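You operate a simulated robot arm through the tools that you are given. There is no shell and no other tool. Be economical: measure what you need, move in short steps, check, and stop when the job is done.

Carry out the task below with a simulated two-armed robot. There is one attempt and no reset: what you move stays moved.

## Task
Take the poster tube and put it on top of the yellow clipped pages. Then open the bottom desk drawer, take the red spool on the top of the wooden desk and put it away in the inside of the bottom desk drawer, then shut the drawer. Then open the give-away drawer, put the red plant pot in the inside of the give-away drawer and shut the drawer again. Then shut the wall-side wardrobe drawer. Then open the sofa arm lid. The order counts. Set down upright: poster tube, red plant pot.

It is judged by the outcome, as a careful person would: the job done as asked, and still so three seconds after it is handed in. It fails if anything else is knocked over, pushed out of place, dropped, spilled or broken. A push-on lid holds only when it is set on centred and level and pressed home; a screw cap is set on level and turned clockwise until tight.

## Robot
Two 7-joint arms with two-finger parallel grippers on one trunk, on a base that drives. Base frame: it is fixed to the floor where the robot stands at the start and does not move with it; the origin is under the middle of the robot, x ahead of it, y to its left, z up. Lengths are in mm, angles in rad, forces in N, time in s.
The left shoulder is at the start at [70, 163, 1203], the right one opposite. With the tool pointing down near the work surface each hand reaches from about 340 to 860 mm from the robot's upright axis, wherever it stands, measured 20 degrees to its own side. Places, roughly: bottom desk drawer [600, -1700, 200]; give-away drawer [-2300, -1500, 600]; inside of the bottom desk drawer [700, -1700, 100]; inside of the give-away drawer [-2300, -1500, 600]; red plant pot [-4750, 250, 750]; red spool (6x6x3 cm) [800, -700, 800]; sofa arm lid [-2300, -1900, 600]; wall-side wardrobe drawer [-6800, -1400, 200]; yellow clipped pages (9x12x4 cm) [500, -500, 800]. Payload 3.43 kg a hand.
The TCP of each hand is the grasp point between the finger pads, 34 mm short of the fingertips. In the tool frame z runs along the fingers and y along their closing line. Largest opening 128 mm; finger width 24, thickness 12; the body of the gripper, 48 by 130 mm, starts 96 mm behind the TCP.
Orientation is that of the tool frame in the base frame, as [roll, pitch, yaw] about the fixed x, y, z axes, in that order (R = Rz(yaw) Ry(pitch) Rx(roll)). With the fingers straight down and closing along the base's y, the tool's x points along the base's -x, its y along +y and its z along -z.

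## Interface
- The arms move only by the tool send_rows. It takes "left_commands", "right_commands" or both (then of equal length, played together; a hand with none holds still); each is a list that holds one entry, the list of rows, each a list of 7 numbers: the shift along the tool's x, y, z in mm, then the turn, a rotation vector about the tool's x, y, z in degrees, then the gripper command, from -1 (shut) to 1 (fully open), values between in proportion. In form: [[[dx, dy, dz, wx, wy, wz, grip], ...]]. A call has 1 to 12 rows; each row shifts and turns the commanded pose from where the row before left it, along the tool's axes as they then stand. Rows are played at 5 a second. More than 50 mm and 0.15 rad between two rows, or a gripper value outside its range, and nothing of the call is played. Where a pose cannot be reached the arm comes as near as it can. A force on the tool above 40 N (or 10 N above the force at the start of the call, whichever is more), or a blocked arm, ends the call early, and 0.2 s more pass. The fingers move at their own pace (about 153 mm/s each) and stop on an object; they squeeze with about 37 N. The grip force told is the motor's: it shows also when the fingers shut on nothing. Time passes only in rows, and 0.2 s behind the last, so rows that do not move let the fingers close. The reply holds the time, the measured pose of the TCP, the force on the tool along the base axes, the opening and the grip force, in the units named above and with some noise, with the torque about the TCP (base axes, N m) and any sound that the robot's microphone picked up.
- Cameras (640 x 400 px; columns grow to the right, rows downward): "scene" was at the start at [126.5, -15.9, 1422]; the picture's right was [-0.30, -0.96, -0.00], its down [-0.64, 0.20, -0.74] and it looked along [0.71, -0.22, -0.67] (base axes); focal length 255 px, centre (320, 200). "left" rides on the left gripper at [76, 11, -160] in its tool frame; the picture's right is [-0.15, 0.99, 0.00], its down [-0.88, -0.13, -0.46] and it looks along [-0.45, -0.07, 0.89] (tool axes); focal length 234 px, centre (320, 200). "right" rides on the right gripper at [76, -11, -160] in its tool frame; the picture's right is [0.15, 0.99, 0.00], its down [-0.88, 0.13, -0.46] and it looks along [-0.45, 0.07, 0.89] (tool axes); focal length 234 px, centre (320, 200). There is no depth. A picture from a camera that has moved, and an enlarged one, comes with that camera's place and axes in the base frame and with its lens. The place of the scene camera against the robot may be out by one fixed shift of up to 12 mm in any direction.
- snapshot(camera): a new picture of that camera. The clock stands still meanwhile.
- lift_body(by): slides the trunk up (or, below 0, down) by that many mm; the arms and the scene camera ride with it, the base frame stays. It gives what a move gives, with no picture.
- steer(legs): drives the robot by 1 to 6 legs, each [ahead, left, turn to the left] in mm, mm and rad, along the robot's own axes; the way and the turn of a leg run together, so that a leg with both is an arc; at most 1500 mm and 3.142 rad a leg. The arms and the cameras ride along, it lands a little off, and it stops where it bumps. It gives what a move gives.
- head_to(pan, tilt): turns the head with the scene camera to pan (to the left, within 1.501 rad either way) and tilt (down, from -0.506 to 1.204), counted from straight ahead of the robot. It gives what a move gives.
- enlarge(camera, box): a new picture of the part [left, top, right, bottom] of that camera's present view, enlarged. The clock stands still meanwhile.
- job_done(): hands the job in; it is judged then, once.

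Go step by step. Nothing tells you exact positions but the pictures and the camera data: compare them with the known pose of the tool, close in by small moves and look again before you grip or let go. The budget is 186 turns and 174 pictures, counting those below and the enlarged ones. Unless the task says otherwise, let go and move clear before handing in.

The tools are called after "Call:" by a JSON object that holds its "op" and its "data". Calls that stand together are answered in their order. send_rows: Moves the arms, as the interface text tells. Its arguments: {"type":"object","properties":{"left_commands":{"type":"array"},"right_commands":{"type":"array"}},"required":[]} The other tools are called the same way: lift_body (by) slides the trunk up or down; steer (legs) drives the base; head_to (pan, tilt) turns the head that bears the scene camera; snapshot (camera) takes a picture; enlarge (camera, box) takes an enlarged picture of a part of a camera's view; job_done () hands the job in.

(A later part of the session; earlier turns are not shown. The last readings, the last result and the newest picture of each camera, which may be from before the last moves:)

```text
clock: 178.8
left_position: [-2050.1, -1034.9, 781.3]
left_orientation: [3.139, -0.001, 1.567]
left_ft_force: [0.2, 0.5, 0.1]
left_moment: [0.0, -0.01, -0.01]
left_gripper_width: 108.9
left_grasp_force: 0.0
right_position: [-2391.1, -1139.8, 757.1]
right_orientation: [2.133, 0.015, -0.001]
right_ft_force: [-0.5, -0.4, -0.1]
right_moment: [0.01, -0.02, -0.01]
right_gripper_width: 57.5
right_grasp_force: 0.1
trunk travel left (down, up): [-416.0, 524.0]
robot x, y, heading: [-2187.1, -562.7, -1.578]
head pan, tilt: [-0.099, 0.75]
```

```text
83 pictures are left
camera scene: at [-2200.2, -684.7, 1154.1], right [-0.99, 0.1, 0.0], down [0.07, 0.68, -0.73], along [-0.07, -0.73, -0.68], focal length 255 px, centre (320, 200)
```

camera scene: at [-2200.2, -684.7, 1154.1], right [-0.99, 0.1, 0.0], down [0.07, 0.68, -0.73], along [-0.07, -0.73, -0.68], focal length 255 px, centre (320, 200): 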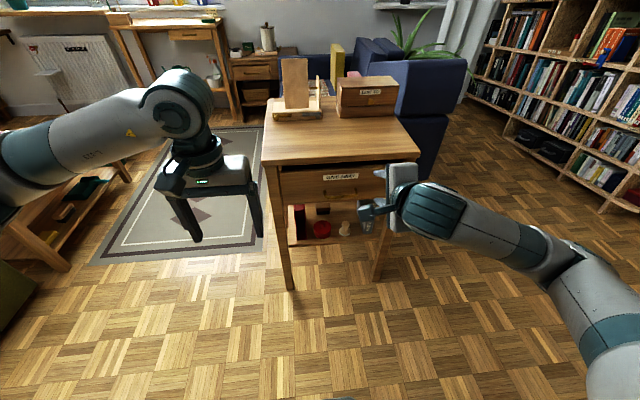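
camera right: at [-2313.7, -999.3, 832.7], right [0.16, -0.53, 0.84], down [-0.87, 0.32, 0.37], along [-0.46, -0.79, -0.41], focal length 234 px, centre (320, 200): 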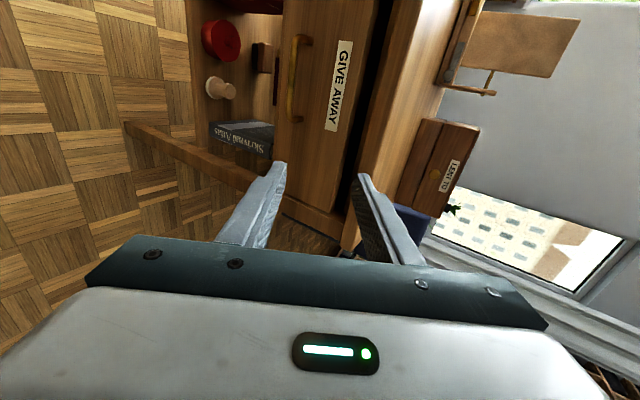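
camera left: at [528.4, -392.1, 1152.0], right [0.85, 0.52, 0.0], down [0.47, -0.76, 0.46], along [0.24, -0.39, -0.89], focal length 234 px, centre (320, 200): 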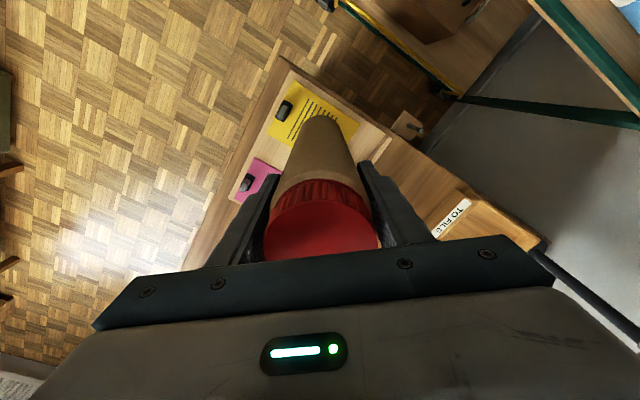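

Call:
{"op": "lift_body", "data": {"by": -84}}

Call:
{"op": "send_rows", "data": {"right_commands": [[[22, 0, 0, 0, 0, 0, -0.1], [22, 0, 0, 0, 0, 0, -0.1], [22, 0, 0, 0, 0, 0, -0.1], [0, 0, 0, 0, 0, 0, -0.1]]]}}

Call:
{"op": "snapshot", "data": {"camera": "right"}}

Call:
{"op": "enlarge", "data": {"camera": "scene", "box": [260, 120, 440, 300]}}

```text
clock: 180.0
left_position: [-2050.8, -1035.2, 696.2]
left_orientation: [3.139, 0.0, 1.567]
left_ft_force: [-0.2, 0.3, 0.6]
left_moment: [-0.03, -0.02, -0.02]
left_gripper_width: 108.6
left_grasp_force: 0.0
right_position: [-2391.4, -1140.3, 672.3]
right_orientation: [2.131, 0.015, 0.001]
right_ft_force: [0.2, -0.4, 0.7]
right_moment: [0.02, -0.03, 0.01]
right_gripper_width: 57.5
right_grasp_force: 0.1
trunk travel left (down, up): [-332.0, 608.0]
robot x, y, heading: [-2190.5, -562.8, -1.574]
head pan, tilt: [-0.099, 0.75]
```

```text
clock: 181.0
left_position: [-2052.2, -1035.4, 695.7]
left_orientation: [3.139, 0.001, 1.567]
left_ft_force: [0.1, 0.8, -0.9]
left_moment: [0.04, 0.04, 0.04]
left_gripper_width: 108.6
left_grasp_force: 0.2
right_position: [-2322.7, -1139.3, 671.9]
right_orientation: [2.131, 0.016, -0.002]
right_ft_force: [-0.2, -0.3, 0.2]
right_moment: [0.02, 0.01, -0.02]
right_gripper_width: 57.8
right_grasp_force: 0.0
trunk travel left (down, up): [-332.0, 608.0]
robot x, y, heading: [-2187.2, -563.1, -1.572]
head pan, tilt: [-0.099, 0.75]
```

```text
82 pictures are left
camera right: at [-2244.9, -999.1, 747.0], right [0.16, -0.53, 0.84], down [-0.87, 0.32, 0.37], along [-0.46, -0.79, -0.41], focal length 234 px, centre (320, 200)
```

right: 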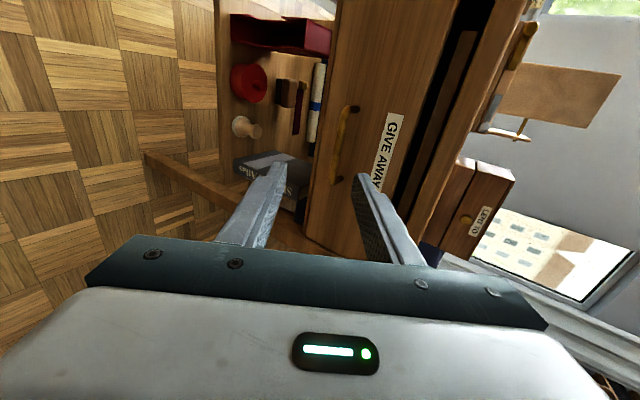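

```text
2.22 times, centred on (350, 210) of scene
camera zoom: at [-2200.3, -684.7, 1070.1], right [-0.99, 0.1, 0.0], down [0.07, 0.68, -0.73], along [-0.08, -0.73, -0.68], focal length 567 px, centre (253, 178)
```

zoom: 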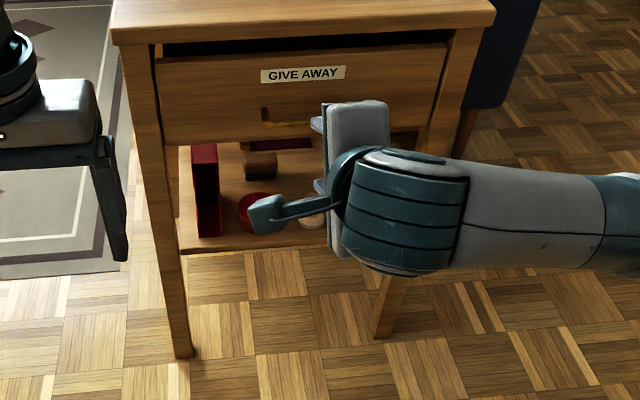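

Triangulated bar: [-2320, -1278, 617]. Lower 46 and drive forward.

Call:
{"op": "lift_body", "data": {"by": -46}}

Call:
{"op": "steer", "data": {"legs": [[90, 0, 0]]}}

Call:
{"op": "snapshot", "data": {"camera": "right"}}

```text
clock: 181.8
left_position: [-2051.3, -1034.1, 650.1]
left_orientation: [3.141, 0.0, 1.567]
left_ft_force: [-0.1, -0.5, 0.8]
left_moment: [0.01, 0.01, -0.01]
left_gripper_width: 108.5
left_grasp_force: 0.1
right_position: [-2322.9, -1139.9, 626.2]
right_orientation: [2.13, 0.016, 0.002]
right_ft_force: [0.0, -0.2, -0.4]
right_moment: [-0.01, -0.01, -0.05]
right_gripper_width: 57.7
right_grasp_force: 0.0
trunk travel left (down, up): [-286.0, 654.0]
robot x, y, heading: [-2188.0, -559.3, -1.573]
head pan, tilt: [-0.099, 0.75]
```

```text
clock: 182.9
left_position: [-2049.3, -1123.2, 650.1]
left_orientation: [3.139, -0.002, 1.568]
left_ft_force: [0.8, 0.2, 0.4]
left_moment: [0.02, 0.04, 0.0]
left_gripper_width: 108.8
left_grasp_force: 0.1
right_position: [-2321.0, -1230.3, 626.3]
right_orientation: [2.132, 0.016, 0.003]
right_ft_force: [0.3, -1.2, 0.5]
right_moment: [0.01, 0.01, 0.0]
right_gripper_width: 57.7
right_grasp_force: 0.1
trunk travel left (down, up): [-286.0, 654.0]
robot x, y, heading: [-2187.9, -649.9, -1.572]
head pan, tilt: [-0.099, 0.75]
```

```text
80 pictures are left
camera right: at [-2243.9, -1088.6, 700.7], right [0.16, -0.53, 0.83], down [-0.88, 0.31, 0.37], along [-0.46, -0.79, -0.41], focal length 234 px, centre (320, 200)
```

right: 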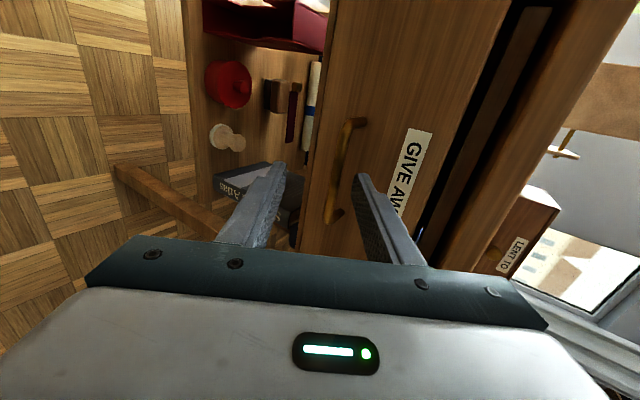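

Call:
{"op": "steer", "data": {"legs": [[30, 0, 0]]}}

Call:
{"op": "send_rows", "data": {"right_commands": [[[0, 0, 0, 0, 0, 0, -0.5], [0, 0, 0, 0, 0, 0, -1], [0, 0, 0, 0, 0, 0, -1], [0, 0, 0, 0, 0, 0, -1]]]}}

Call:
{"op": "snapshot", "data": {"camera": "right"}}

```text
clock: 183.9
left_position: [-2049.8, -1152.9, 649.8]
left_orientation: [3.14, -0.001, 1.568]
left_ft_force: [0.3, -0.1, -0.1]
left_moment: [0.02, 0.01, 0.02]
left_gripper_width: 108.9
left_grasp_force: 0.1
right_position: [-2320.3, -1258.4, 628.1]
right_orientation: [2.129, 0.015, 0.005]
right_ft_force: [0.5, 0.1, 0.9]
right_moment: [-0.01, 0.02, 0.02]
right_gripper_width: 57.3
right_grasp_force: 0.1
trunk travel left (down, up): [-286.0, 654.0]
robot x, y, heading: [-2191.0, -676.0, -1.571]
head pan, tilt: [-0.099, 0.75]
stopped in leg 1: the force on the tool passed its limit (the readings are from after the stop); the commanded pose is now the measured one
```

```text
clock: 184.9
left_position: [-2048.7, -1152.5, 648.5]
left_orientation: [3.139, -0.001, 1.57]
left_ft_force: [-0.6, -0.7, -0.4]
left_moment: [-0.01, -0.02, 0.0]
left_gripper_width: 108.8
left_grasp_force: 0.1
right_position: [-2321.3, -1257.0, 625.7]
right_orientation: [2.132, 0.016, 0.006]
right_ft_force: [0.8, 9.0, -7.1]
right_moment: [0.23, -0.45, -0.59]
right_gripper_width: 9.7
right_grasp_force: 43.7
trunk travel left (down, up): [-286.0, 654.0]
robot x, y, heading: [-2189.9, -683.2, -1.573]
head pan, tilt: [-0.099, 0.75]
```

```text
79 pictures are left
camera right: at [-2244.0, -1115.7, 701.3], right [0.16, -0.52, 0.84], down [-0.88, 0.31, 0.37], along [-0.45, -0.79, -0.41], focal length 234 px, centre (320, 200)
```

right: 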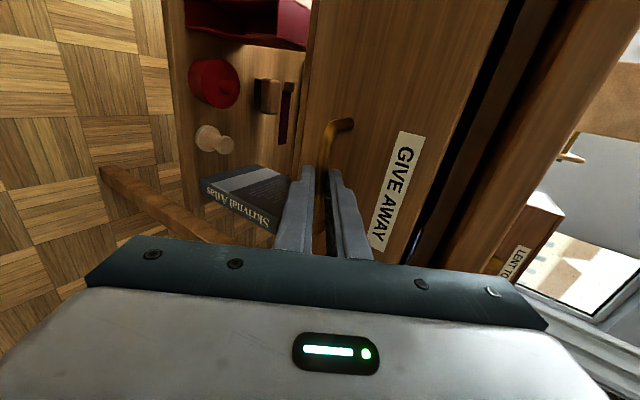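

Gripped. Pull by driving back 220.

Call:
{"op": "steer", "data": {"legs": [[-220, 0, 0]]}}

Call:
{"op": "snapshot", "data": {"camera": "scene"}}

```text
clock: 186.6
left_position: [-2050.1, -938.3, 649.9]
left_orientation: [3.139, 0.0, 1.57]
left_ft_force: [0.2, 0.0, 0.0]
left_moment: [-0.03, 0.0, -0.02]
left_gripper_width: 108.7
left_grasp_force: 0.0
right_position: [-2321.1, -1043.0, 626.1]
right_orientation: [2.13, 0.017, 0.004]
right_ft_force: [1.4, -0.7, -13.1]
right_moment: [0.26, -0.56, -0.31]
right_gripper_width: 9.9
right_grasp_force: 43.6
trunk travel left (down, up): [-286.0, 654.0]
robot x, y, heading: [-2187.5, -460.0, -1.572]
head pan, tilt: [-0.099, 0.75]
```

```text
78 pictures are left
camera scene: at [-2200.1, -588.8, 1023.9], right [-0.99, 0.1, 0.0], down [0.07, 0.68, -0.73], along [-0.07, -0.73, -0.68], focal length 255 px, centre (320, 200)
```

scene: 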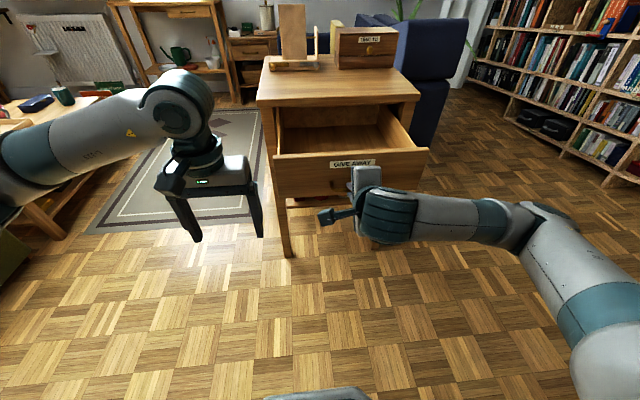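

Call:
{"op": "steer", "data": {"legs": [[-40, 0, 0]]}}

Call:
{"op": "send_rows", "data": {"right_commands": [[[0, 0, 0, 0, 0, 0, -0.4], [0, 0, 0, 0, 0, 0, -0.1], [0, 0, 0, 0, 0, 0, -0.1], [0, 0, 0, 0, 0, 0, -0.1]]]}}

Call:
{"op": "steer", "data": {"legs": [[-150, 0, 0]]}}

Call:
{"op": "snapshot", "data": {"camera": "scene"}}

```text
clock: 187.4
left_position: [-2048.9, -899.7, 650.0]
left_orientation: [3.139, -0.001, 1.569]
left_ft_force: [0.0, -0.3, -0.4]
left_moment: [0.01, 0.01, -0.01]
left_gripper_width: 108.9
left_grasp_force: 0.1
right_position: [-2321.7, -1004.1, 624.6]
right_orientation: [2.129, 0.016, 0.004]
right_ft_force: [-1.6, 1.5, -4.8]
right_moment: [0.12, -0.5, -0.42]
right_gripper_width: 9.7
right_grasp_force: 43.1
trunk travel left (down, up): [-286.0, 654.0]
robot x, y, heading: [-2190.0, -425.5, -1.573]
head pan, tilt: [-0.099, 0.75]
```

```text
clock: 188.4
left_position: [-2049.8, -899.3, 649.2]
left_orientation: [3.139, -0.002, 1.57]
left_ft_force: [-0.3, -0.3, 0.1]
left_moment: [-0.01, -0.01, -0.01]
left_gripper_width: 108.9
left_grasp_force: 0.0
right_position: [-2321.5, -1003.8, 626.3]
right_orientation: [2.131, 0.014, 0.003]
right_ft_force: [-0.6, 0.3, -0.9]
right_moment: [-0.02, 0.01, 0.01]
right_gripper_width: 57.5
right_grasp_force: 0.1
trunk travel left (down, up): [-286.0, 654.0]
robot x, y, heading: [-2191.6, -425.0, -1.569]
head pan, tilt: [-0.099, 0.75]
```

```text
clock: 189.8
left_position: [-2049.6, -745.3, 650.8]
left_orientation: [3.138, 0.0, 1.569]
left_ft_force: [-0.5, -0.6, 0.1]
left_moment: [0.01, 0.01, -0.01]
left_gripper_width: 108.7
left_grasp_force: 0.2
right_position: [-2320.6, -850.7, 627.2]
right_orientation: [2.129, 0.014, 0.005]
right_ft_force: [-1.2, 1.3, 0.5]
right_moment: [0.03, 0.02, 0.01]
right_gripper_width: 57.7
right_grasp_force: 0.1
trunk travel left (down, up): [-286.0, 654.0]
robot x, y, heading: [-2187.6, -271.6, -1.573]
head pan, tilt: [-0.099, 0.75]
```

```text
77 pictures are left
camera scene: at [-2199.9, -396.0, 1024.2], right [-0.99, 0.1, 0.0], down [0.07, 0.68, -0.73], along [-0.07, -0.73, -0.68], focal length 255 px, centre (320, 200)
```

scene: 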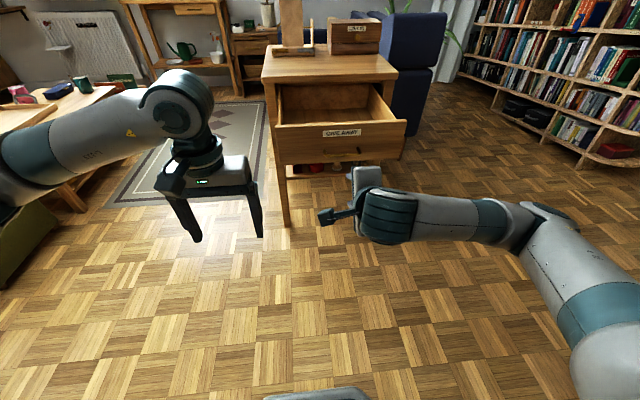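

Drawer open about 250 mm. Now return the right hand to tool-down and travel toward the passage to find the red pot.

Call:
{"op": "send_rows", "data": {"right_commands": [[[0, 0, 0, 0, 0, -8.2, 0.5], [0, 0, 0, 0, 0, -8.2, 1], [0, 0, 0, 0, 0, -8.2, 1], [0, 0, 0, 0, 0, -8.2, 1], [0, 0, 0, 0, 0, -8.2, 1], [0, 0, 0, 0, 0, -8.2, 1], [0, 0, 0, 0, 0, -8.2, 1], [0, 0, 0, 0, 0, -8.2, 1], [0, 0, 0, 0, 0, -8.2, 1], [0, 0, 0, 0, 0, -8.2, 1], [0, 0, 0, 0, 0, -8.0, 1]]]}}

Call:
{"op": "send_rows", "data": {"right_commands": [[[0, 0, 0, 0, 8.3, 0, 1], [0, 0, 0, 0, 8.3, 0, 1], [0, 0, 0, 0, 8.3, 0, 1], [0, 0, 0, 0, 8.3, 0, 1], [0, 0, 0, 0, 8.3, 0, 1], [0, 0, 0, 0, 8.3, 0, 1], [0, 0, 0, 0, 8.3, 0, 1], [40, -40, 0, 0, 0, 0, 1]]]}}

Call:
{"op": "lift_body", "data": {"by": 400}}

Call:
{"op": "steer", "data": {"legs": [[0, 0, -1.57], [1000, 600, 0]]}}

Call:
{"op": "head_to", "data": {"pan": -0.2, "tilt": 0.4}}

Call:
{"op": "snapshot", "data": {"camera": "scene"}}

```text
clock: 192.2
left_position: [-2048.8, -747.0, 650.5]
left_orientation: [3.139, -0.002, 1.568]
left_ft_force: [0.0, 1.1, 0.0]
left_moment: [0.04, -0.02, -0.02]
left_gripper_width: 108.9
left_grasp_force: 0.0
right_position: [-2320.4, -851.0, 626.5]
right_orientation: [-3.109, 1.012, 1.604]
right_ft_force: [0.5, -0.7, -0.5]
right_moment: [-0.04, -0.05, 0.01]
right_gripper_width: 127.9
right_grasp_force: 0.1
trunk travel left (down, up): [-286.0, 654.0]
robot x, y, heading: [-2187.7, -274.4, -1.571]
head pan, tilt: [-0.099, 0.75]
```

```text
refused: row 8 steps farther than a row can; nothing moved
```

```text
clock: 196.1
left_position: [-2049.8, -747.4, 1050.3]
left_orientation: [3.14, -0.002, 1.569]
left_ft_force: [0.1, 0.1, -0.2]
left_moment: [0.01, 0.03, 0.02]
left_gripper_width: 108.8
left_grasp_force: 0.0
right_position: [-2321.0, -851.5, 1026.2]
right_orientation: [-3.112, 1.011, 1.599]
right_ft_force: [-0.9, 0.6, -0.3]
right_moment: [-0.01, 0.0, 0.03]
right_gripper_width: 128.1
right_grasp_force: 0.0
trunk travel left (down, up): [-686.0, 254.0]
robot x, y, heading: [-2188.2, -273.0, -1.578]
head pan, tilt: [-0.099, 0.75]
```

```text
clock: 205.8
left_position: [-3629.8, -1054.7, 1050.0]
left_orientation: [3.139, -0.003, 0.044]
left_ft_force: [-0.3, -0.3, 0.8]
left_moment: [-0.02, 0.0, 0.04]
left_gripper_width: 108.8
left_grasp_force: 0.2
right_position: [-3747.5, -787.8, 1026.0]
right_orientation: [-3.113, 1.011, 0.074]
right_ft_force: [0.1, -0.4, 0.3]
right_moment: [-0.01, 0.02, 0.01]
right_gripper_width: 128.1
right_grasp_force: 0.1
trunk travel left (down, up): [-686.0, 254.0]
robot x, y, heading: [-3164.0, -892.4, -3.094]
head pan, tilt: [-0.099, 0.75]
```

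```text
clock: 206.6
left_position: [-3630.1, -1055.3, 1050.4]
left_orientation: [3.14, -0.002, 0.045]
left_ft_force: [-0.5, 0.1, 0.3]
left_moment: [-0.01, -0.01, -0.03]
left_gripper_width: 108.9
left_grasp_force: 0.1
right_position: [-3747.7, -788.0, 1025.9]
right_orientation: [-3.112, 1.011, 0.075]
right_ft_force: [0.8, 0.6, -0.4]
right_moment: [0.01, -0.03, -0.01]
right_gripper_width: 127.8
right_grasp_force: 0.1
trunk travel left (down, up): [-686.0, 254.0]
robot x, y, heading: [-3161.6, -894.1, -3.099]
head pan, tilt: [-0.201, 0.4]
```

```text
76 pictures are left
camera scene: at [-3308.5, -874.0, 1455.1], right [0.15, 0.99, 0.0], down [0.39, -0.06, -0.92], along [-0.91, 0.14, -0.39], focal length 255 px, centre (320, 200)
```

scene: 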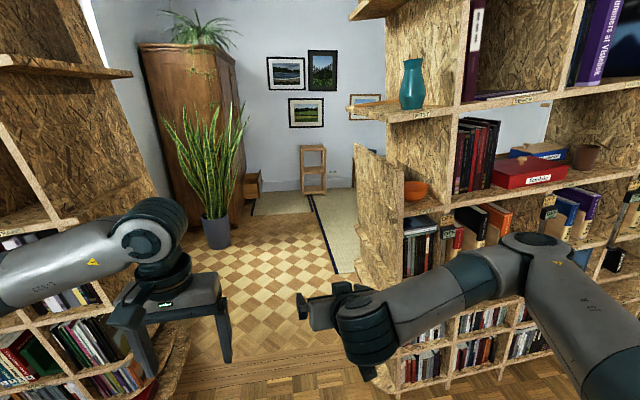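

The passage is narrow at elbow height. I'll stretch both arms forward (elbows in) before going through.

Call:
{"op": "send_rows", "data": {"left_commands": [[[-32, 0, 0, 0, 0, 0, 0.7], [-32, 0, 0, 0, 0, 0, 0.7], [-32, 0, 0, 0, 0, 0, 0.7], [-32, 0, 0, 0, 0, 0, 0.7], [-32, 0, 0, 0, 0, 0, 0.7], [-32, 0, 0, 0, 0, 0, 0.7], [-32, 0, 0, 0, 0, 0, 0.7], [0, 0, 0, 0, 0, 0, 0.7], [0, 0, 0, 0, 0, 0, 0.7], [0, 0, 0, 0, 0, 0, 0.7], [0, 0, 0, 0, 0, 0, 0.7]]], "right_commands": [[[0, 0, 0, 0, 8.3, 0, 1], [0, 0, 0, 0, 8.3, 0, 1], [0, 0, 0, 0, 8.3, 0, 1], [0, 0, 0, 0, 8.3, 0, 1], [0, 0, 0, 0, 8.3, 0, 1], [0, 0, 0, 0, 8.3, 0, 1], [0, 0, 0, 0, 8.3, 0, 1], [-35, 0, 0, 0, 0, 0, 1], [-35, 0, 0, 0, 0, 0, 1], [-35, 0, 0, 0, 0, 0, 1], [-30, 0, 0, 0, 0, 0, 1]]]}}

Call:
{"op": "snapshot", "data": {"camera": "scene"}}

```text
clock: 209.0
left_position: [-3855.5, -1067.9, 1054.1]
left_orientation: [3.14, -0.002, 0.043]
left_ft_force: [0.0, -0.7, -0.3]
left_moment: [0.0, 0.0, -0.01]
left_gripper_width: 108.8
left_grasp_force: 0.1
right_position: [-3884.1, -793.7, 1021.6]
right_orientation: [-3.126, -0.004, 0.049]
right_ft_force: [-0.5, 0.0, 0.6]
right_moment: [0.0, 0.02, -0.01]
right_gripper_width: 128.0
right_grasp_force: 0.0
trunk travel left (down, up): [-686.0, 254.0]
robot x, y, heading: [-3161.6, -896.0, -3.098]
head pan, tilt: [-0.201, 0.4]
```

```text
75 pictures are left
camera scene: at [-3309.3, -875.0, 1455.1], right [0.15, 0.99, 0.0], down [0.39, -0.06, -0.92], along [-0.91, 0.14, -0.39], focal length 255 px, centre (320, 200)
```

scene: 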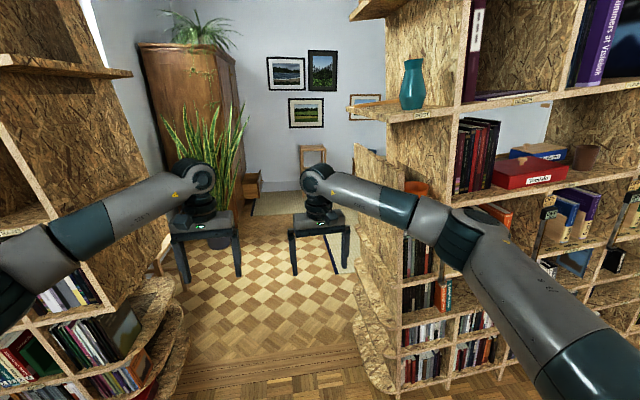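

Call:
{"op": "steer", "data": {"legs": [[0, 50, -0.043], [1450, 0, 0]]}}

Call:
{"op": "head_to", "data": {"pan": -1.1, "tilt": 0.5}}

Call:
{"op": "snapshot", "data": {"camera": "scene"}}

```text
clock: 216.7
left_position: [-5314.2, -1064.1, 1052.8]
left_orientation: [3.141, -0.002, -0.015]
left_ft_force: [0.1, -0.4, -0.3]
left_moment: [-0.01, -0.01, 0.01]
left_gripper_width: 108.7
left_grasp_force: 0.0
right_position: [-5326.0, -790.0, 1022.4]
right_orientation: [-3.126, -0.004, -0.009]
right_ft_force: [-0.1, 0.0, 0.2]
right_moment: [0.0, 0.0, -0.03]
right_gripper_width: 128.1
right_grasp_force: 0.1
trunk travel left (down, up): [-686.0, 254.0]
robot x, y, heading: [-4612.3, -938.8, 3.126]
head pan, tilt: [-0.201, 0.4]
```

```text
clock: 217.9
left_position: [-5313.7, -1065.1, 1052.5]
left_orientation: [3.14, -0.002, -0.015]
left_ft_force: [0.3, -0.3, 0.1]
left_moment: [0.0, 0.01, 0.03]
left_gripper_width: 108.6
left_grasp_force: 0.1
right_position: [-5325.4, -790.0, 1022.0]
right_orientation: [-3.125, -0.005, -0.012]
right_ft_force: [-0.4, 1.0, 0.6]
right_moment: [-0.01, 0.0, -0.01]
right_gripper_width: 128.2
right_grasp_force: 0.1
trunk travel left (down, up): [-686.0, 254.0]
robot x, y, heading: [-4618.2, -937.9, 3.124]
head pan, tilt: [-1.1, 0.499]
```

```text
74 pictures are left
camera scene: at [-4707.5, -843.8, 1446.1], right [0.9, 0.44, 0.0], down [0.21, -0.43, -0.88], along [-0.39, 0.79, -0.48], focal length 255 px, centre (320, 200)
```

scene: 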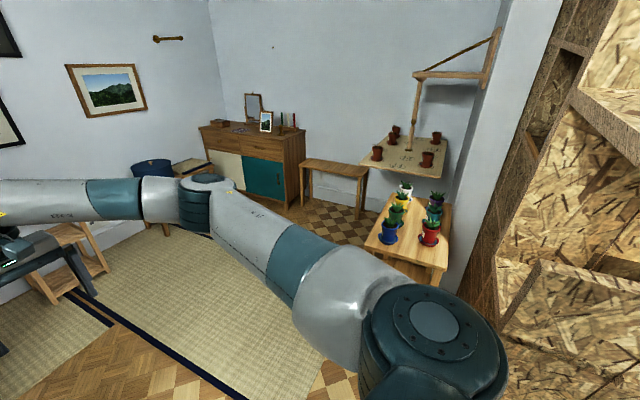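

Call:
{"op": "enlarge", "data": {"camera": "scene", "box": [340, 110, 480, 300]}}

```text
2.11 times, centred on (410, 205) of scene
camera zoom: at [-4707.5, -843.8, 1446.1], right [0.9, 0.44, 0.0], down [0.21, -0.43, -0.88], along [-0.39, 0.79, -0.48], focal length 538 px, centre (130, 190)
```

zoom: 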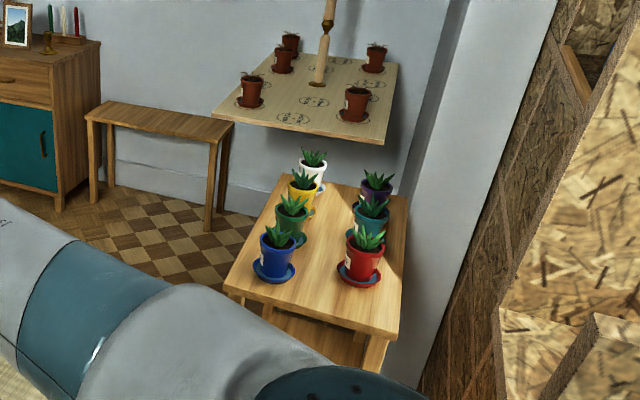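

The red pot stands at the front-right of a plant table near [-4680, 200]. I'll drive clear of the shelf end, turn to face it.

Call:
{"op": "steer", "data": {"legs": [[330, 0, 0], [0, 0, -1.555], [330, 0, 0]]}}

Call:
{"op": "head_to", "data": {"pan": -0.2, "tilt": 0.6}}

Call:
{"op": "snapshot", "data": {"camera": "scene"}}

Call:
{"op": "snapshot", "data": {"camera": "right"}}

```text
clock: 223.6
left_position: [-5106.7, -236.5, 1053.9]
left_orientation: [3.14, 0.0, -1.533]
left_ft_force: [0.1, -0.1, -0.3]
left_moment: [0.0, 0.02, 0.03]
left_gripper_width: 109.1
left_grasp_force: 0.0
right_position: [-4840.9, -211.2, 1022.4]
right_orientation: [-3.126, -0.001, -1.516]
right_ft_force: [0.6, 0.1, -0.9]
right_moment: [0.0, -0.01, 0.02]
right_gripper_width: 128.1
right_grasp_force: 0.1
trunk travel left (down, up): [-686.0, 254.0]
robot x, y, heading: [-4942.1, -928.8, 1.609]
head pan, tilt: [-1.1, 0.499]
stopped in leg 2: the robot was blocked; the commanded pose is now the measured one
```

```text
clock: 224.8
left_position: [-5106.8, -236.6, 1052.9]
left_orientation: [-3.141, 0.0, -1.535]
left_ft_force: [-0.3, -0.1, 0.5]
left_moment: [-0.05, -0.02, -0.02]
left_gripper_width: 108.9
left_grasp_force: 0.1
right_position: [-4841.1, -211.1, 1023.9]
right_orientation: [-3.125, -0.003, -1.517]
right_ft_force: [0.6, -0.5, 0.0]
right_moment: [0.0, -0.01, -0.03]
right_gripper_width: 128.1
right_grasp_force: 0.0
trunk travel left (down, up): [-686.0, 254.0]
robot x, y, heading: [-4938.2, -928.2, 1.614]
head pan, tilt: [-0.201, 0.6]
```

```text
72 pictures are left
camera scene: at [-4932.3, -782.9, 1437.0], right [0.99, -0.16, 0.0], down [-0.09, -0.56, -0.83], along [0.13, 0.81, -0.56], focal length 255 px, centre (320, 200)
```

scene: 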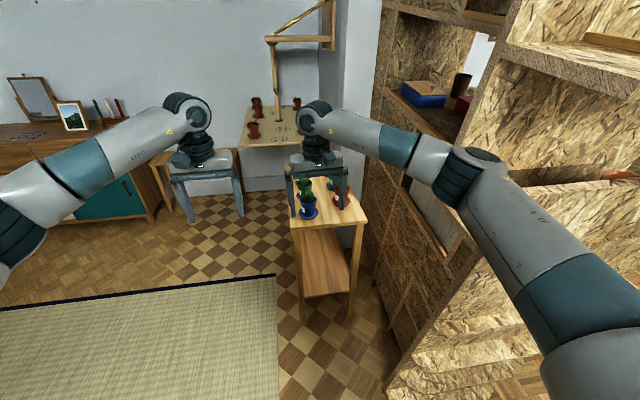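

```text
71 pictures are left
camera right: at [-4828.0, -286.3, 1184.2], right [-0.98, -0.2, -0.02], down [-0.19, 0.87, 0.45], along [-0.08, 0.45, -0.89], focal length 234 px, centre (320, 200)
```

right: 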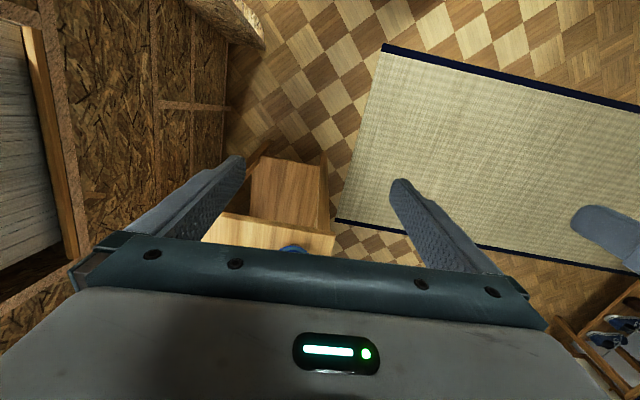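

The turn stopped as the right elbow came close to the shelf. I'll strafe left, away from it, move a bit ahead and look.

Call:
{"op": "steer", "data": {"legs": [[0, 160, 0], [250, 0, -0.1]]}}

Call:
{"op": "snapshot", "data": {"camera": "scene"}}

Call:
{"op": "snapshot", "data": {"camera": "right"}}

```text
clock: 227.7
left_position: [-5195.5, 21.2, 1054.3]
left_orientation: [3.14, 0.0, -1.635]
left_ft_force: [-0.6, -0.6, 0.2]
left_moment: [-0.01, -0.02, 0.01]
left_gripper_width: 108.6
left_grasp_force: 0.1
right_position: [-4928.2, 20.0, 1024.7]
right_orientation: [-3.125, -0.002, -1.616]
right_ft_force: [0.3, -0.6, -0.7]
right_moment: [-0.01, 0.0, 0.03]
right_gripper_width: 128.0
right_grasp_force: 0.0
trunk travel left (down, up): [-686.0, 254.0]
robot x, y, heading: [-5103.8, -684.7, 1.512]
head pan, tilt: [-0.201, 0.6]
```

```text
70 pictures are left
camera scene: at [-5077.7, -539.4, 1437.1], right [0.97, -0.26, 0.0], down [-0.15, -0.55, -0.83], along [0.21, 0.8, -0.56], focal length 255 px, centre (320, 200)
```

scene: 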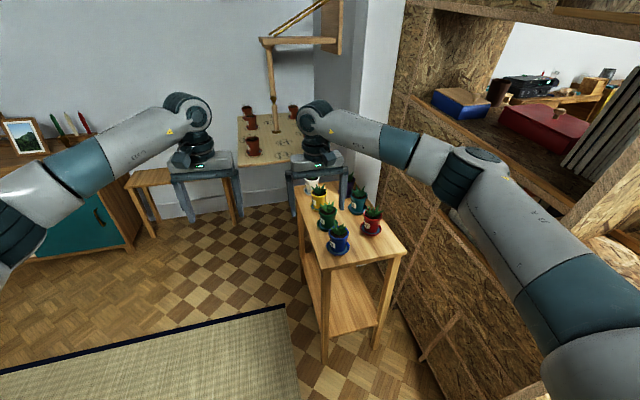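

```text
69 pictures are left
camera right: at [-4922.8, -55.5, 1184.4], right [-0.99, -0.1, -0.01], down [-0.1, 0.89, 0.45], along [-0.03, 0.45, -0.89], focal length 234 px, centre (320, 200)
```

right: 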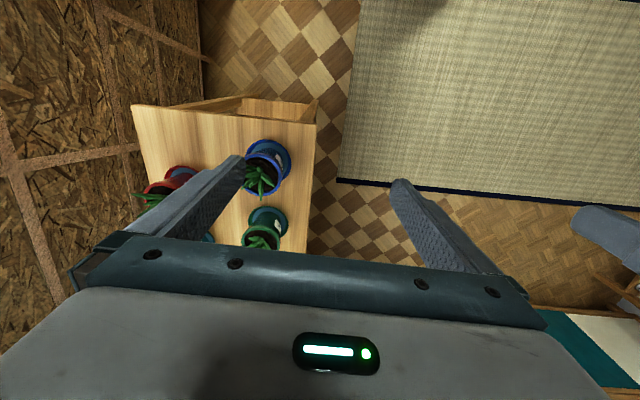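

Call:
{"op": "steer", "data": {"legs": [[170, 0, -0.17]]}}

Call:
{"op": "snapshot", "data": {"camera": "right"}}

Call:
{"op": "snapshot", "data": {"camera": "scene"}}

```text
clock: 229.1
left_position: [-5056.0, 195.2, 1054.7]
left_orientation: [3.141, 0.003, -1.801]
left_ft_force: [0.9, -0.2, 0.0]
left_moment: [-0.01, -0.02, -0.08]
left_gripper_width: 108.7
left_grasp_force: 0.0
right_position: [-4793.1, 149.9, 1024.0]
right_orientation: [-3.126, -0.002, -1.782]
right_ft_force: [-0.2, -0.9, 0.4]
right_moment: [-0.01, -0.01, 0.0]
right_gripper_width: 128.2
right_grasp_force: 0.0
trunk travel left (down, up): [-686.0, 254.0]
robot x, y, heading: [-5078.8, -513.7, 1.347]
head pan, tilt: [-0.201, 0.6]
```

```text
68 pictures are left
camera right: at [-4799.0, 73.5, 1184.8], right [-1.0, 0.06, -0.01], down [0.05, 0.89, 0.45], along [0.04, 0.45, -0.89], focal length 234 px, centre (320, 200)
```

right: 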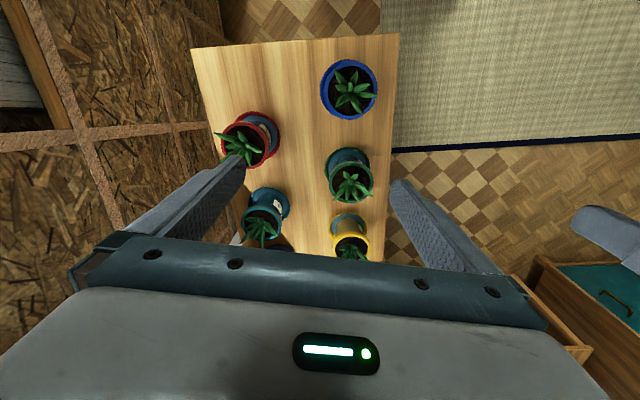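

```text
67 pictures are left
camera scene: at [-5032.3, -379.2, 1437.1], right [0.91, -0.41, 0.0], down [-0.23, -0.51, -0.83], along [0.34, 0.75, -0.56], focal length 255 px, centre (320, 200)
```

scene: 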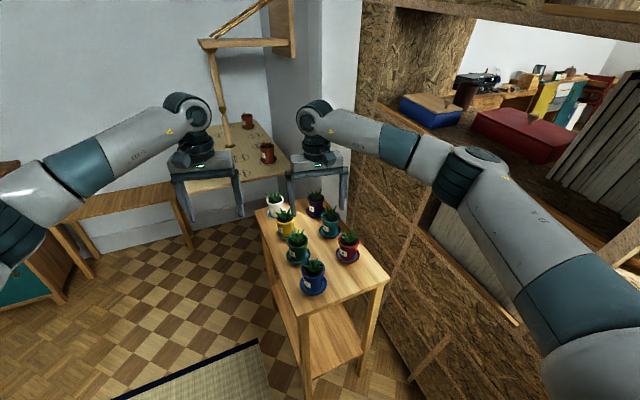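

The red pot is clearly seen, about [-4686, 145], rim near z 850. Centre the hand above it.

Call:
{"op": "send_rows", "data": {"right_commands": [[[-4, -26, 0, 0, 0, 0, 1], [-4, -26, 0, 0, 0, 0, 1], [-4, -27, 0, 0, 0, 0, 1], [-5, -27, 0, 0, 0, 0, 1], [0, 0, 0, 0, 0, 0, 1]]]}}

Call:
{"op": "snapshot", "data": {"camera": "right"}}

Call:
{"op": "enlarge", "data": {"camera": "scene", "box": [250, 100, 410, 300]}}

```text
clock: 230.3
left_position: [-5056.0, 195.5, 1054.5]
left_orientation: [3.14, 0.001, -1.8]
left_ft_force: [0.4, -0.6, -0.4]
left_moment: [-0.03, -0.01, -0.03]
left_gripper_width: 108.5
left_grasp_force: 0.1
right_position: [-4684.3, 145.7, 1022.6]
right_orientation: [-3.125, -0.002, -1.782]
right_ft_force: [-0.3, 0.0, 0.8]
right_moment: [-0.01, 0.01, -0.02]
right_gripper_width: 128.0
right_grasp_force: 0.1
trunk travel left (down, up): [-686.0, 254.0]
robot x, y, heading: [-5072.9, -518.7, 1.346]
head pan, tilt: [-0.201, 0.6]
```

```text
66 pictures are left
camera right: at [-4690.3, 70.3, 1183.7], right [-1.0, 0.06, -0.02], down [0.05, 0.89, 0.45], along [0.04, 0.45, -0.89], focal length 234 px, centre (320, 200)
```

right: 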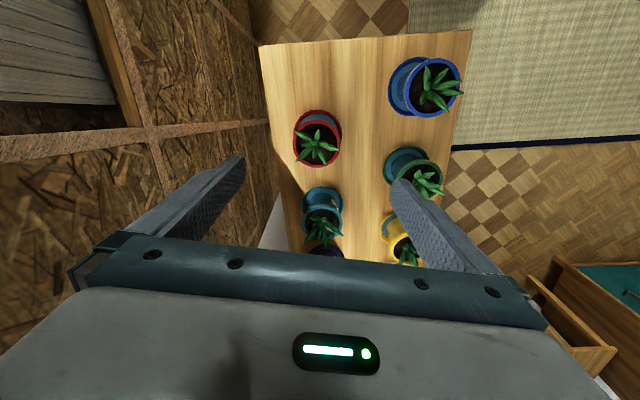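

```text
2.00 times, centred on (330, 200) of scene
camera zoom: at [-5032.7, -377.6, 1436.9], right [0.91, -0.41, 0.0], down [-0.23, -0.52, -0.82], along [0.34, 0.75, -0.57], focal length 511 px, centre (300, 200)
```

zoom: 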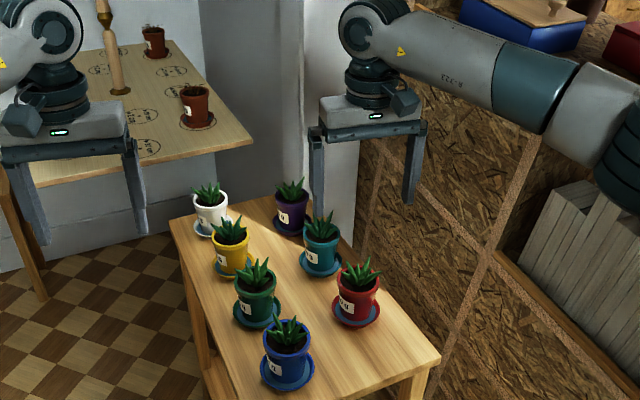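

Call:
{"op": "send_rows", "data": {"right_commands": [[[-3.4, -6.4, 30, 0, 0, 0, 1], [0, 0, 40, 0, 0, 0, 1], [0, 0, 40, 0, 0, 0, 1], [0, 0, 0, 0, 0, 0, 1]]]}}

Call:
{"op": "snapshot", "data": {"camera": "right"}}

Call:
{"op": "enlarge", "data": {"camera": "scene", "box": [270, 140, 410, 300]}}

```text
clock: 231.3
left_position: [-5055.4, 194.4, 1054.2]
left_orientation: [3.14, 0.0, -1.798]
left_ft_force: [0.6, 0.5, 0.1]
left_moment: [-0.03, -0.03, 0.0]
left_gripper_width: 108.8
left_grasp_force: 0.0
right_position: [-4674.9, 146.5, 913.0]
right_orientation: [-3.126, -0.003, -1.781]
right_ft_force: [-0.7, -0.1, -0.8]
right_moment: [0.0, 0.01, -0.01]
right_gripper_width: 128.2
right_grasp_force: 0.1
trunk travel left (down, up): [-686.0, 254.0]
robot x, y, heading: [-5077.1, -515.1, 1.347]
head pan, tilt: [-0.201, 0.6]
```

```text
64 pictures are left
camera right: at [-4681.4, 70.6, 1074.0], right [-1.0, 0.06, -0.01], down [0.05, 0.89, 0.45], along [0.04, 0.45, -0.89], focal length 234 px, centre (320, 200)
```

right: 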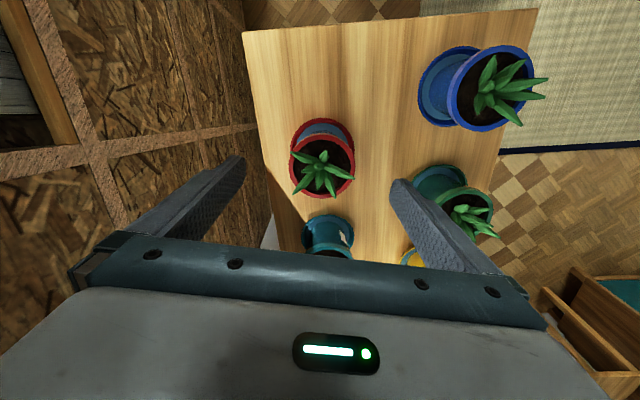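

```text
2.50 times, centred on (340, 220) of scene
camera zoom: at [-5032.2, -378.6, 1437.0], right [0.91, -0.41, 0.0], down [-0.23, -0.51, -0.83], along [0.34, 0.75, -0.56], focal length 638 px, centre (270, 150)
```

zoom: 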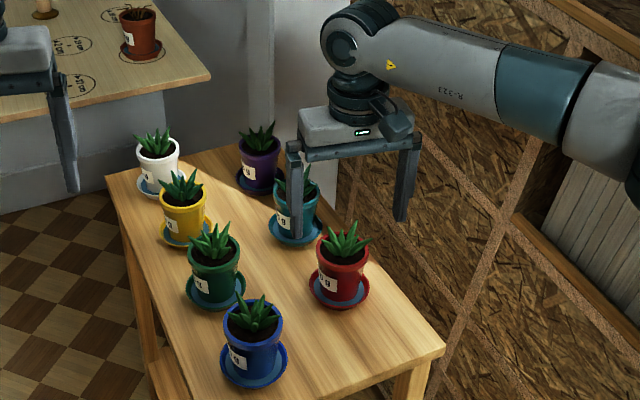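

Call:
{"op": "send_rows", "data": {"right_commands": [[[-4, 0, 30, 0, 0, 0, 1], [0, 0, 30, 0, 0, 0, 1], [0, 0, 0, 0, 0, 0, 1]]]}}

Call:
{"op": "snapshot", "data": {"camera": "right"}}

Call:
{"op": "enlarge", "data": {"camera": "scene", "box": [270, 140, 410, 300]}}

```text
clock: 232.1
left_position: [-5054.9, 195.4, 1054.7]
left_orientation: [3.139, 0.001, -1.801]
left_ft_force: [-0.3, -0.4, -0.6]
left_moment: [-0.01, 0.02, 0.02]
left_gripper_width: 108.6
left_grasp_force: 0.1
right_position: [-4674.5, 150.2, 853.1]
right_orientation: [-3.129, -0.002, -1.782]
right_ft_force: [-0.5, -0.2, -0.3]
right_moment: [0.01, -0.02, -0.01]
right_gripper_width: 127.9
right_grasp_force: 0.1
trunk travel left (down, up): [-686.0, 254.0]
robot x, y, heading: [-5077.8, -516.5, 1.348]
head pan, tilt: [-0.201, 0.6]
```

```text
62 pictures are left
camera right: at [-4681.5, 73.6, 1015.0], right [-1.0, 0.06, -0.01], down [0.05, 0.89, 0.45], along [0.04, 0.45, -0.89], focal length 234 px, centre (320, 200)
```

right: 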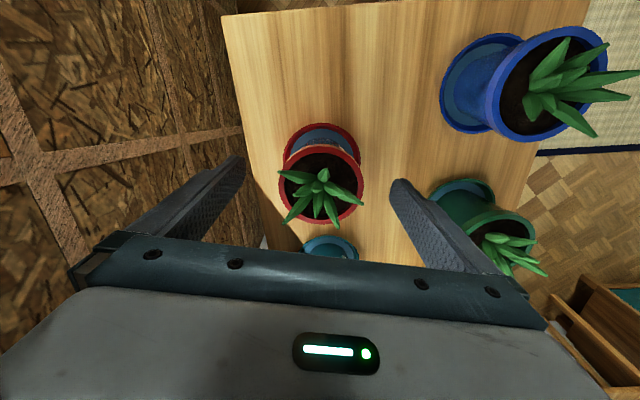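

```text
2.50 times, centred on (340, 220) of scene
camera zoom: at [-5032.2, -378.6, 1437.0], right [0.91, -0.41, 0.0], down [-0.23, -0.51, -0.83], along [0.34, 0.75, -0.56], focal length 638 px, centre (270, 150)
```

zoom: 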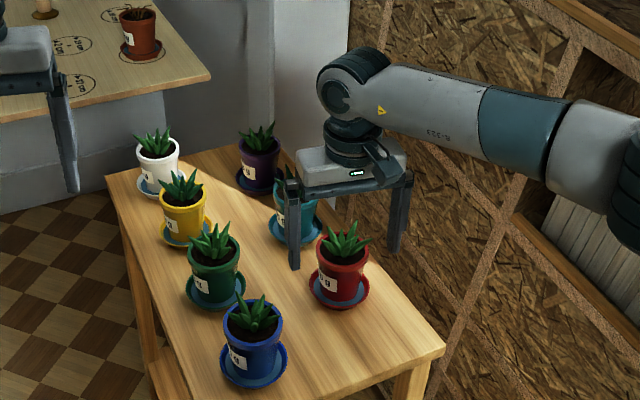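

Call:
{"op": "send_rows", "data": {"right_commands": [[[-4, 0, 20, 0, 0, 0, 1], [0, 0, 20, 0, 0, 0, 1], [0, 0, 5, 0, 0, 0, 1], [0, 0, 0, 0, 0, 0, 1]]]}}

Call:
{"op": "snapshot", "data": {"camera": "right"}}

Call:
{"op": "enlarge", "data": {"camera": "scene", "box": [270, 140, 410, 300]}}

```text
clock: 233.1
left_position: [-5055.0, 195.6, 1053.0]
left_orientation: [3.14, -0.001, -1.8]
left_ft_force: [-0.5, 0.6, 1.1]
left_moment: [-0.02, 0.02, 0.0]
left_gripper_width: 108.9
left_grasp_force: 0.1
right_position: [-4672.0, 153.0, 809.6]
right_orientation: [-3.126, -0.002, -1.782]
right_ft_force: [-0.4, -0.2, -0.7]
right_moment: [0.01, 0.0, 0.01]
right_gripper_width: 128.1
right_grasp_force: 0.0
trunk travel left (down, up): [-686.0, 254.0]
robot x, y, heading: [-5076.5, -516.4, 1.349]
head pan, tilt: [-0.201, 0.6]
```

```text
60 pictures are left
camera right: at [-4678.8, 76.2, 970.1], right [-1.0, 0.06, -0.01], down [0.05, 0.89, 0.45], along [0.04, 0.45, -0.89], focal length 234 px, centre (320, 200)
```

right: 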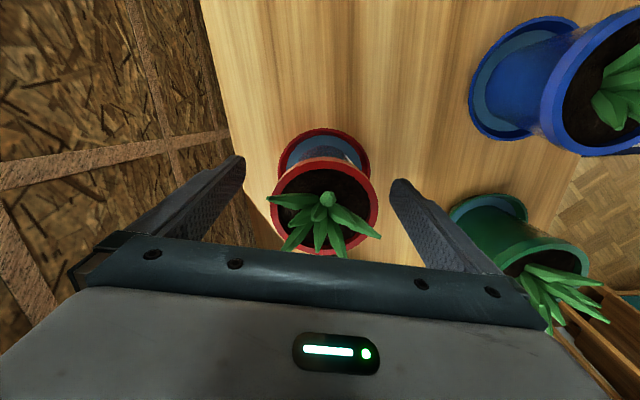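

```text
2.50 times, centred on (340, 220) of scene
camera zoom: at [-5032.0, -378.2, 1436.9], right [0.91, -0.41, 0.0], down [-0.23, -0.51, -0.82], along [0.34, 0.75, -0.57], focal length 638 px, centre (270, 150)
```

zoom: 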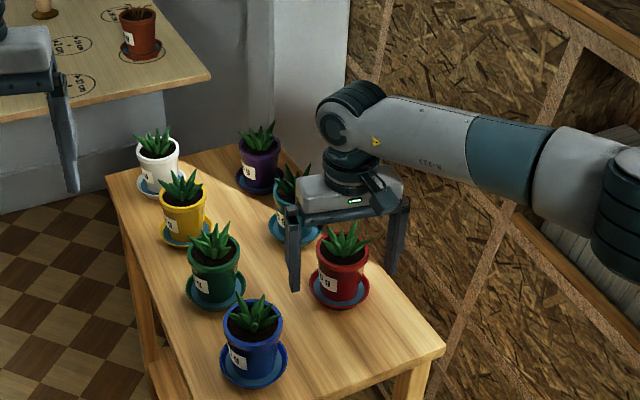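

Call:
{"op": "send_rows", "data": {"right_commands": [[[0, 2, 6, 0, 0, 0, 0.6], [0, 0, 0, 0, 0, 0, 0.3], [0, 0, 0, 0, 0, 0, 0], [0, 0, 0, 0, 0, 0, -1], [0, 0, 0, 0, 0, 0, -1], [0, 0, 0, 0, 0, 0, -1]]]}}

Call:
{"op": "send_rows", "data": {"right_commands": [[[0, 0, -10, 0, 0, 0, -1], [0, 0, -25, 0, 0, 0, -1], [0, 0, -40, 0, 0, 0, -1], [0, 0, -40, 0, 0, 0, -1], [0, 0, -40, 0, 0, 0, -1]]]}}

Call:
{"op": "snapshot", "data": {"camera": "right"}}

Call:
{"op": "enlarge", "data": {"camera": "scene", "box": [270, 120, 410, 300]}}

```text
clock: 234.5
left_position: [-5055.3, 195.1, 1053.1]
left_orientation: [3.138, -0.001, -1.8]
left_ft_force: [-0.6, 0.1, 0.3]
left_moment: [0.0, -0.01, -0.01]
left_gripper_width: 108.9
left_grasp_force: 0.0
right_position: [-4675.7, 151.5, 801.0]
right_orientation: [-3.126, -0.002, -1.779]
right_ft_force: [0.7, 1.7, 1.0]
right_moment: [0.07, -0.15, 0.09]
right_gripper_width: 71.5
right_grasp_force: 36.6
trunk travel left (down, up): [-686.0, 254.0]
robot x, y, heading: [-5075.1, -518.3, 1.342]
head pan, tilt: [-0.201, 0.6]
```

```text
clock: 235.7
left_position: [-5054.9, 195.2, 1054.6]
left_orientation: [3.141, 0.0, -1.799]
left_ft_force: [0.3, -0.2, -0.4]
left_moment: [0.02, 0.03, -0.02]
left_gripper_width: 108.8
left_grasp_force: 0.1
right_position: [-4678.2, 153.0, 956.2]
right_orientation: [-3.125, -0.001, -1.782]
right_ft_force: [0.0, -0.7, -4.7]
right_moment: [-0.04, -0.02, 0.0]
right_gripper_width: 71.5
right_grasp_force: 36.8
trunk travel left (down, up): [-686.0, 254.0]
robot x, y, heading: [-5079.6, -517.2, 1.344]
head pan, tilt: [-0.201, 0.6]
```

```text
58 pictures are left
camera right: at [-4685.1, 77.3, 1117.8], right [-1.0, 0.06, -0.02], down [0.05, 0.89, 0.45], along [0.04, 0.45, -0.89], focal length 234 px, centre (320, 200)
```

right: 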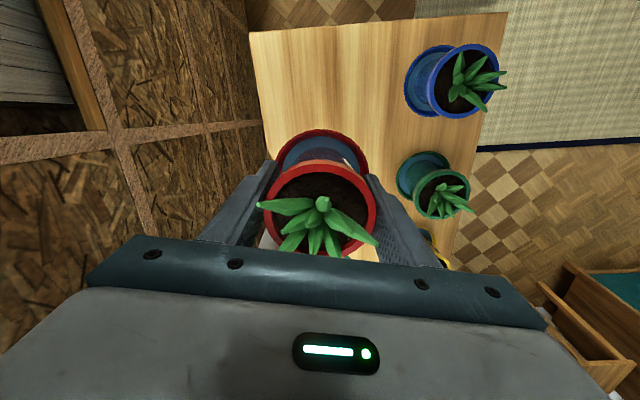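

```text
2.22 times, centred on (340, 210) of scene
camera zoom: at [-5032.5, -378.6, 1436.9], right [0.91, -0.41, 0.0], down [-0.23, -0.51, -0.83], along [0.34, 0.75, -0.56], focal length 567 px, centre (276, 178)
```

zoom: 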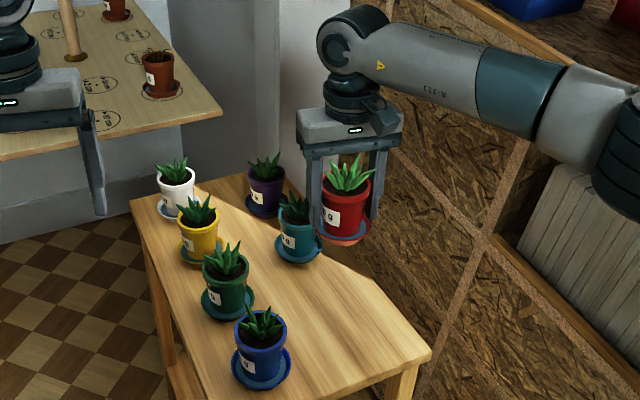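

The pot (with its saucer) is held. Raise, then back away from the table and turn toward the passage well clear of the shelf end.

Call:
{"op": "send_rows", "data": {"right_commands": [[[0, 0, -30, 0, 0, 0, -1], [0, 0, -35, 0, 0, 0, -1], [0, 0, 0, 0, 0, 0, -1]]]}}

Call:
{"op": "steer", "data": {"legs": [[-497, 320, 0], [0, 0, -1.345]]}}

Call:
{"op": "head_to", "data": {"pan": 0, "tilt": 0.45}}

Call:
{"op": "snapshot", "data": {"camera": "scene"}}

```text
clock: 236.5
left_position: [-5054.8, 195.8, 1053.2]
left_orientation: [3.139, -0.001, -1.799]
left_ft_force: [-0.1, -0.6, 0.4]
left_moment: [-0.03, 0.02, 0.0]
left_gripper_width: 108.8
left_grasp_force: 0.0
right_position: [-4677.7, 153.5, 1021.6]
right_orientation: [-3.126, -0.002, -1.781]
right_ft_force: [0.7, -0.4, -4.7]
right_moment: [-0.02, -0.01, -0.03]
right_gripper_width: 71.5
right_grasp_force: 36.6
trunk travel left (down, up): [-686.0, 254.0]
robot x, y, heading: [-5076.1, -514.7, 1.342]
head pan, tilt: [-0.201, 0.6]
```

```text
clock: 243.3
left_position: [-4800.6, -819.4, 1054.3]
left_orientation: [3.139, -0.001, 3.099]
left_ft_force: [-0.1, 0.2, -0.8]
left_moment: [0.03, 0.01, 0.0]
left_gripper_width: 108.8
left_grasp_force: 0.0
right_position: [-4772.5, -1198.1, 1022.4]
right_orientation: [-3.127, -0.001, 3.115]
right_ft_force: [0.0, -0.4, -5.4]
right_moment: [-0.04, 0.0, -0.01]
right_gripper_width: 71.3
right_grasp_force: 36.8
trunk travel left (down, up): [-686.0, 254.0]
robot x, y, heading: [-5506.2, -929.6, -0.037]
head pan, tilt: [-0.201, 0.6]
```

```text
clock: 244.0
left_position: [-4799.7, -819.0, 1054.8]
left_orientation: [3.141, -0.001, 3.099]
left_ft_force: [0.1, -0.4, 0.2]
left_moment: [0.02, 0.01, 0.03]
left_gripper_width: 108.7
left_grasp_force: 0.1
right_position: [-4772.2, -1199.0, 1023.5]
right_orientation: [-3.128, -0.003, 3.115]
right_ft_force: [-0.4, -0.6, -4.3]
right_moment: [0.02, -0.01, 0.02]
right_gripper_width: 71.7
right_grasp_force: 37.2
trunk travel left (down, up): [-686.0, 254.0]
robot x, y, heading: [-5505.6, -931.5, -0.039]
head pan, tilt: [0.0, 0.45]
```

```text
56 pictures are left
camera scene: at [-5364.2, -927.1, 1450.4], right [-0.04, -1.0, 0.0], down [-0.44, 0.02, -0.9], along [0.9, -0.04, -0.44], focal length 255 px, centre (320, 200)
```

scene: 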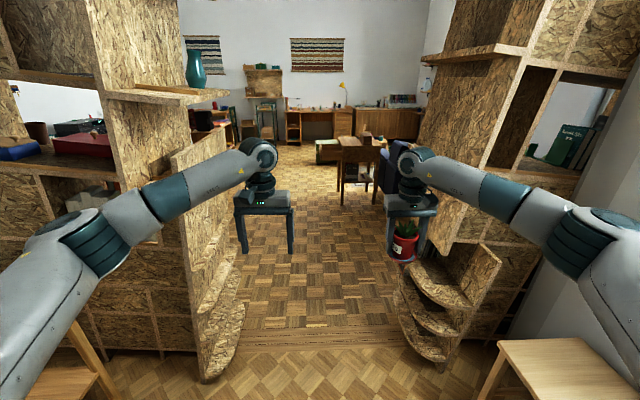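

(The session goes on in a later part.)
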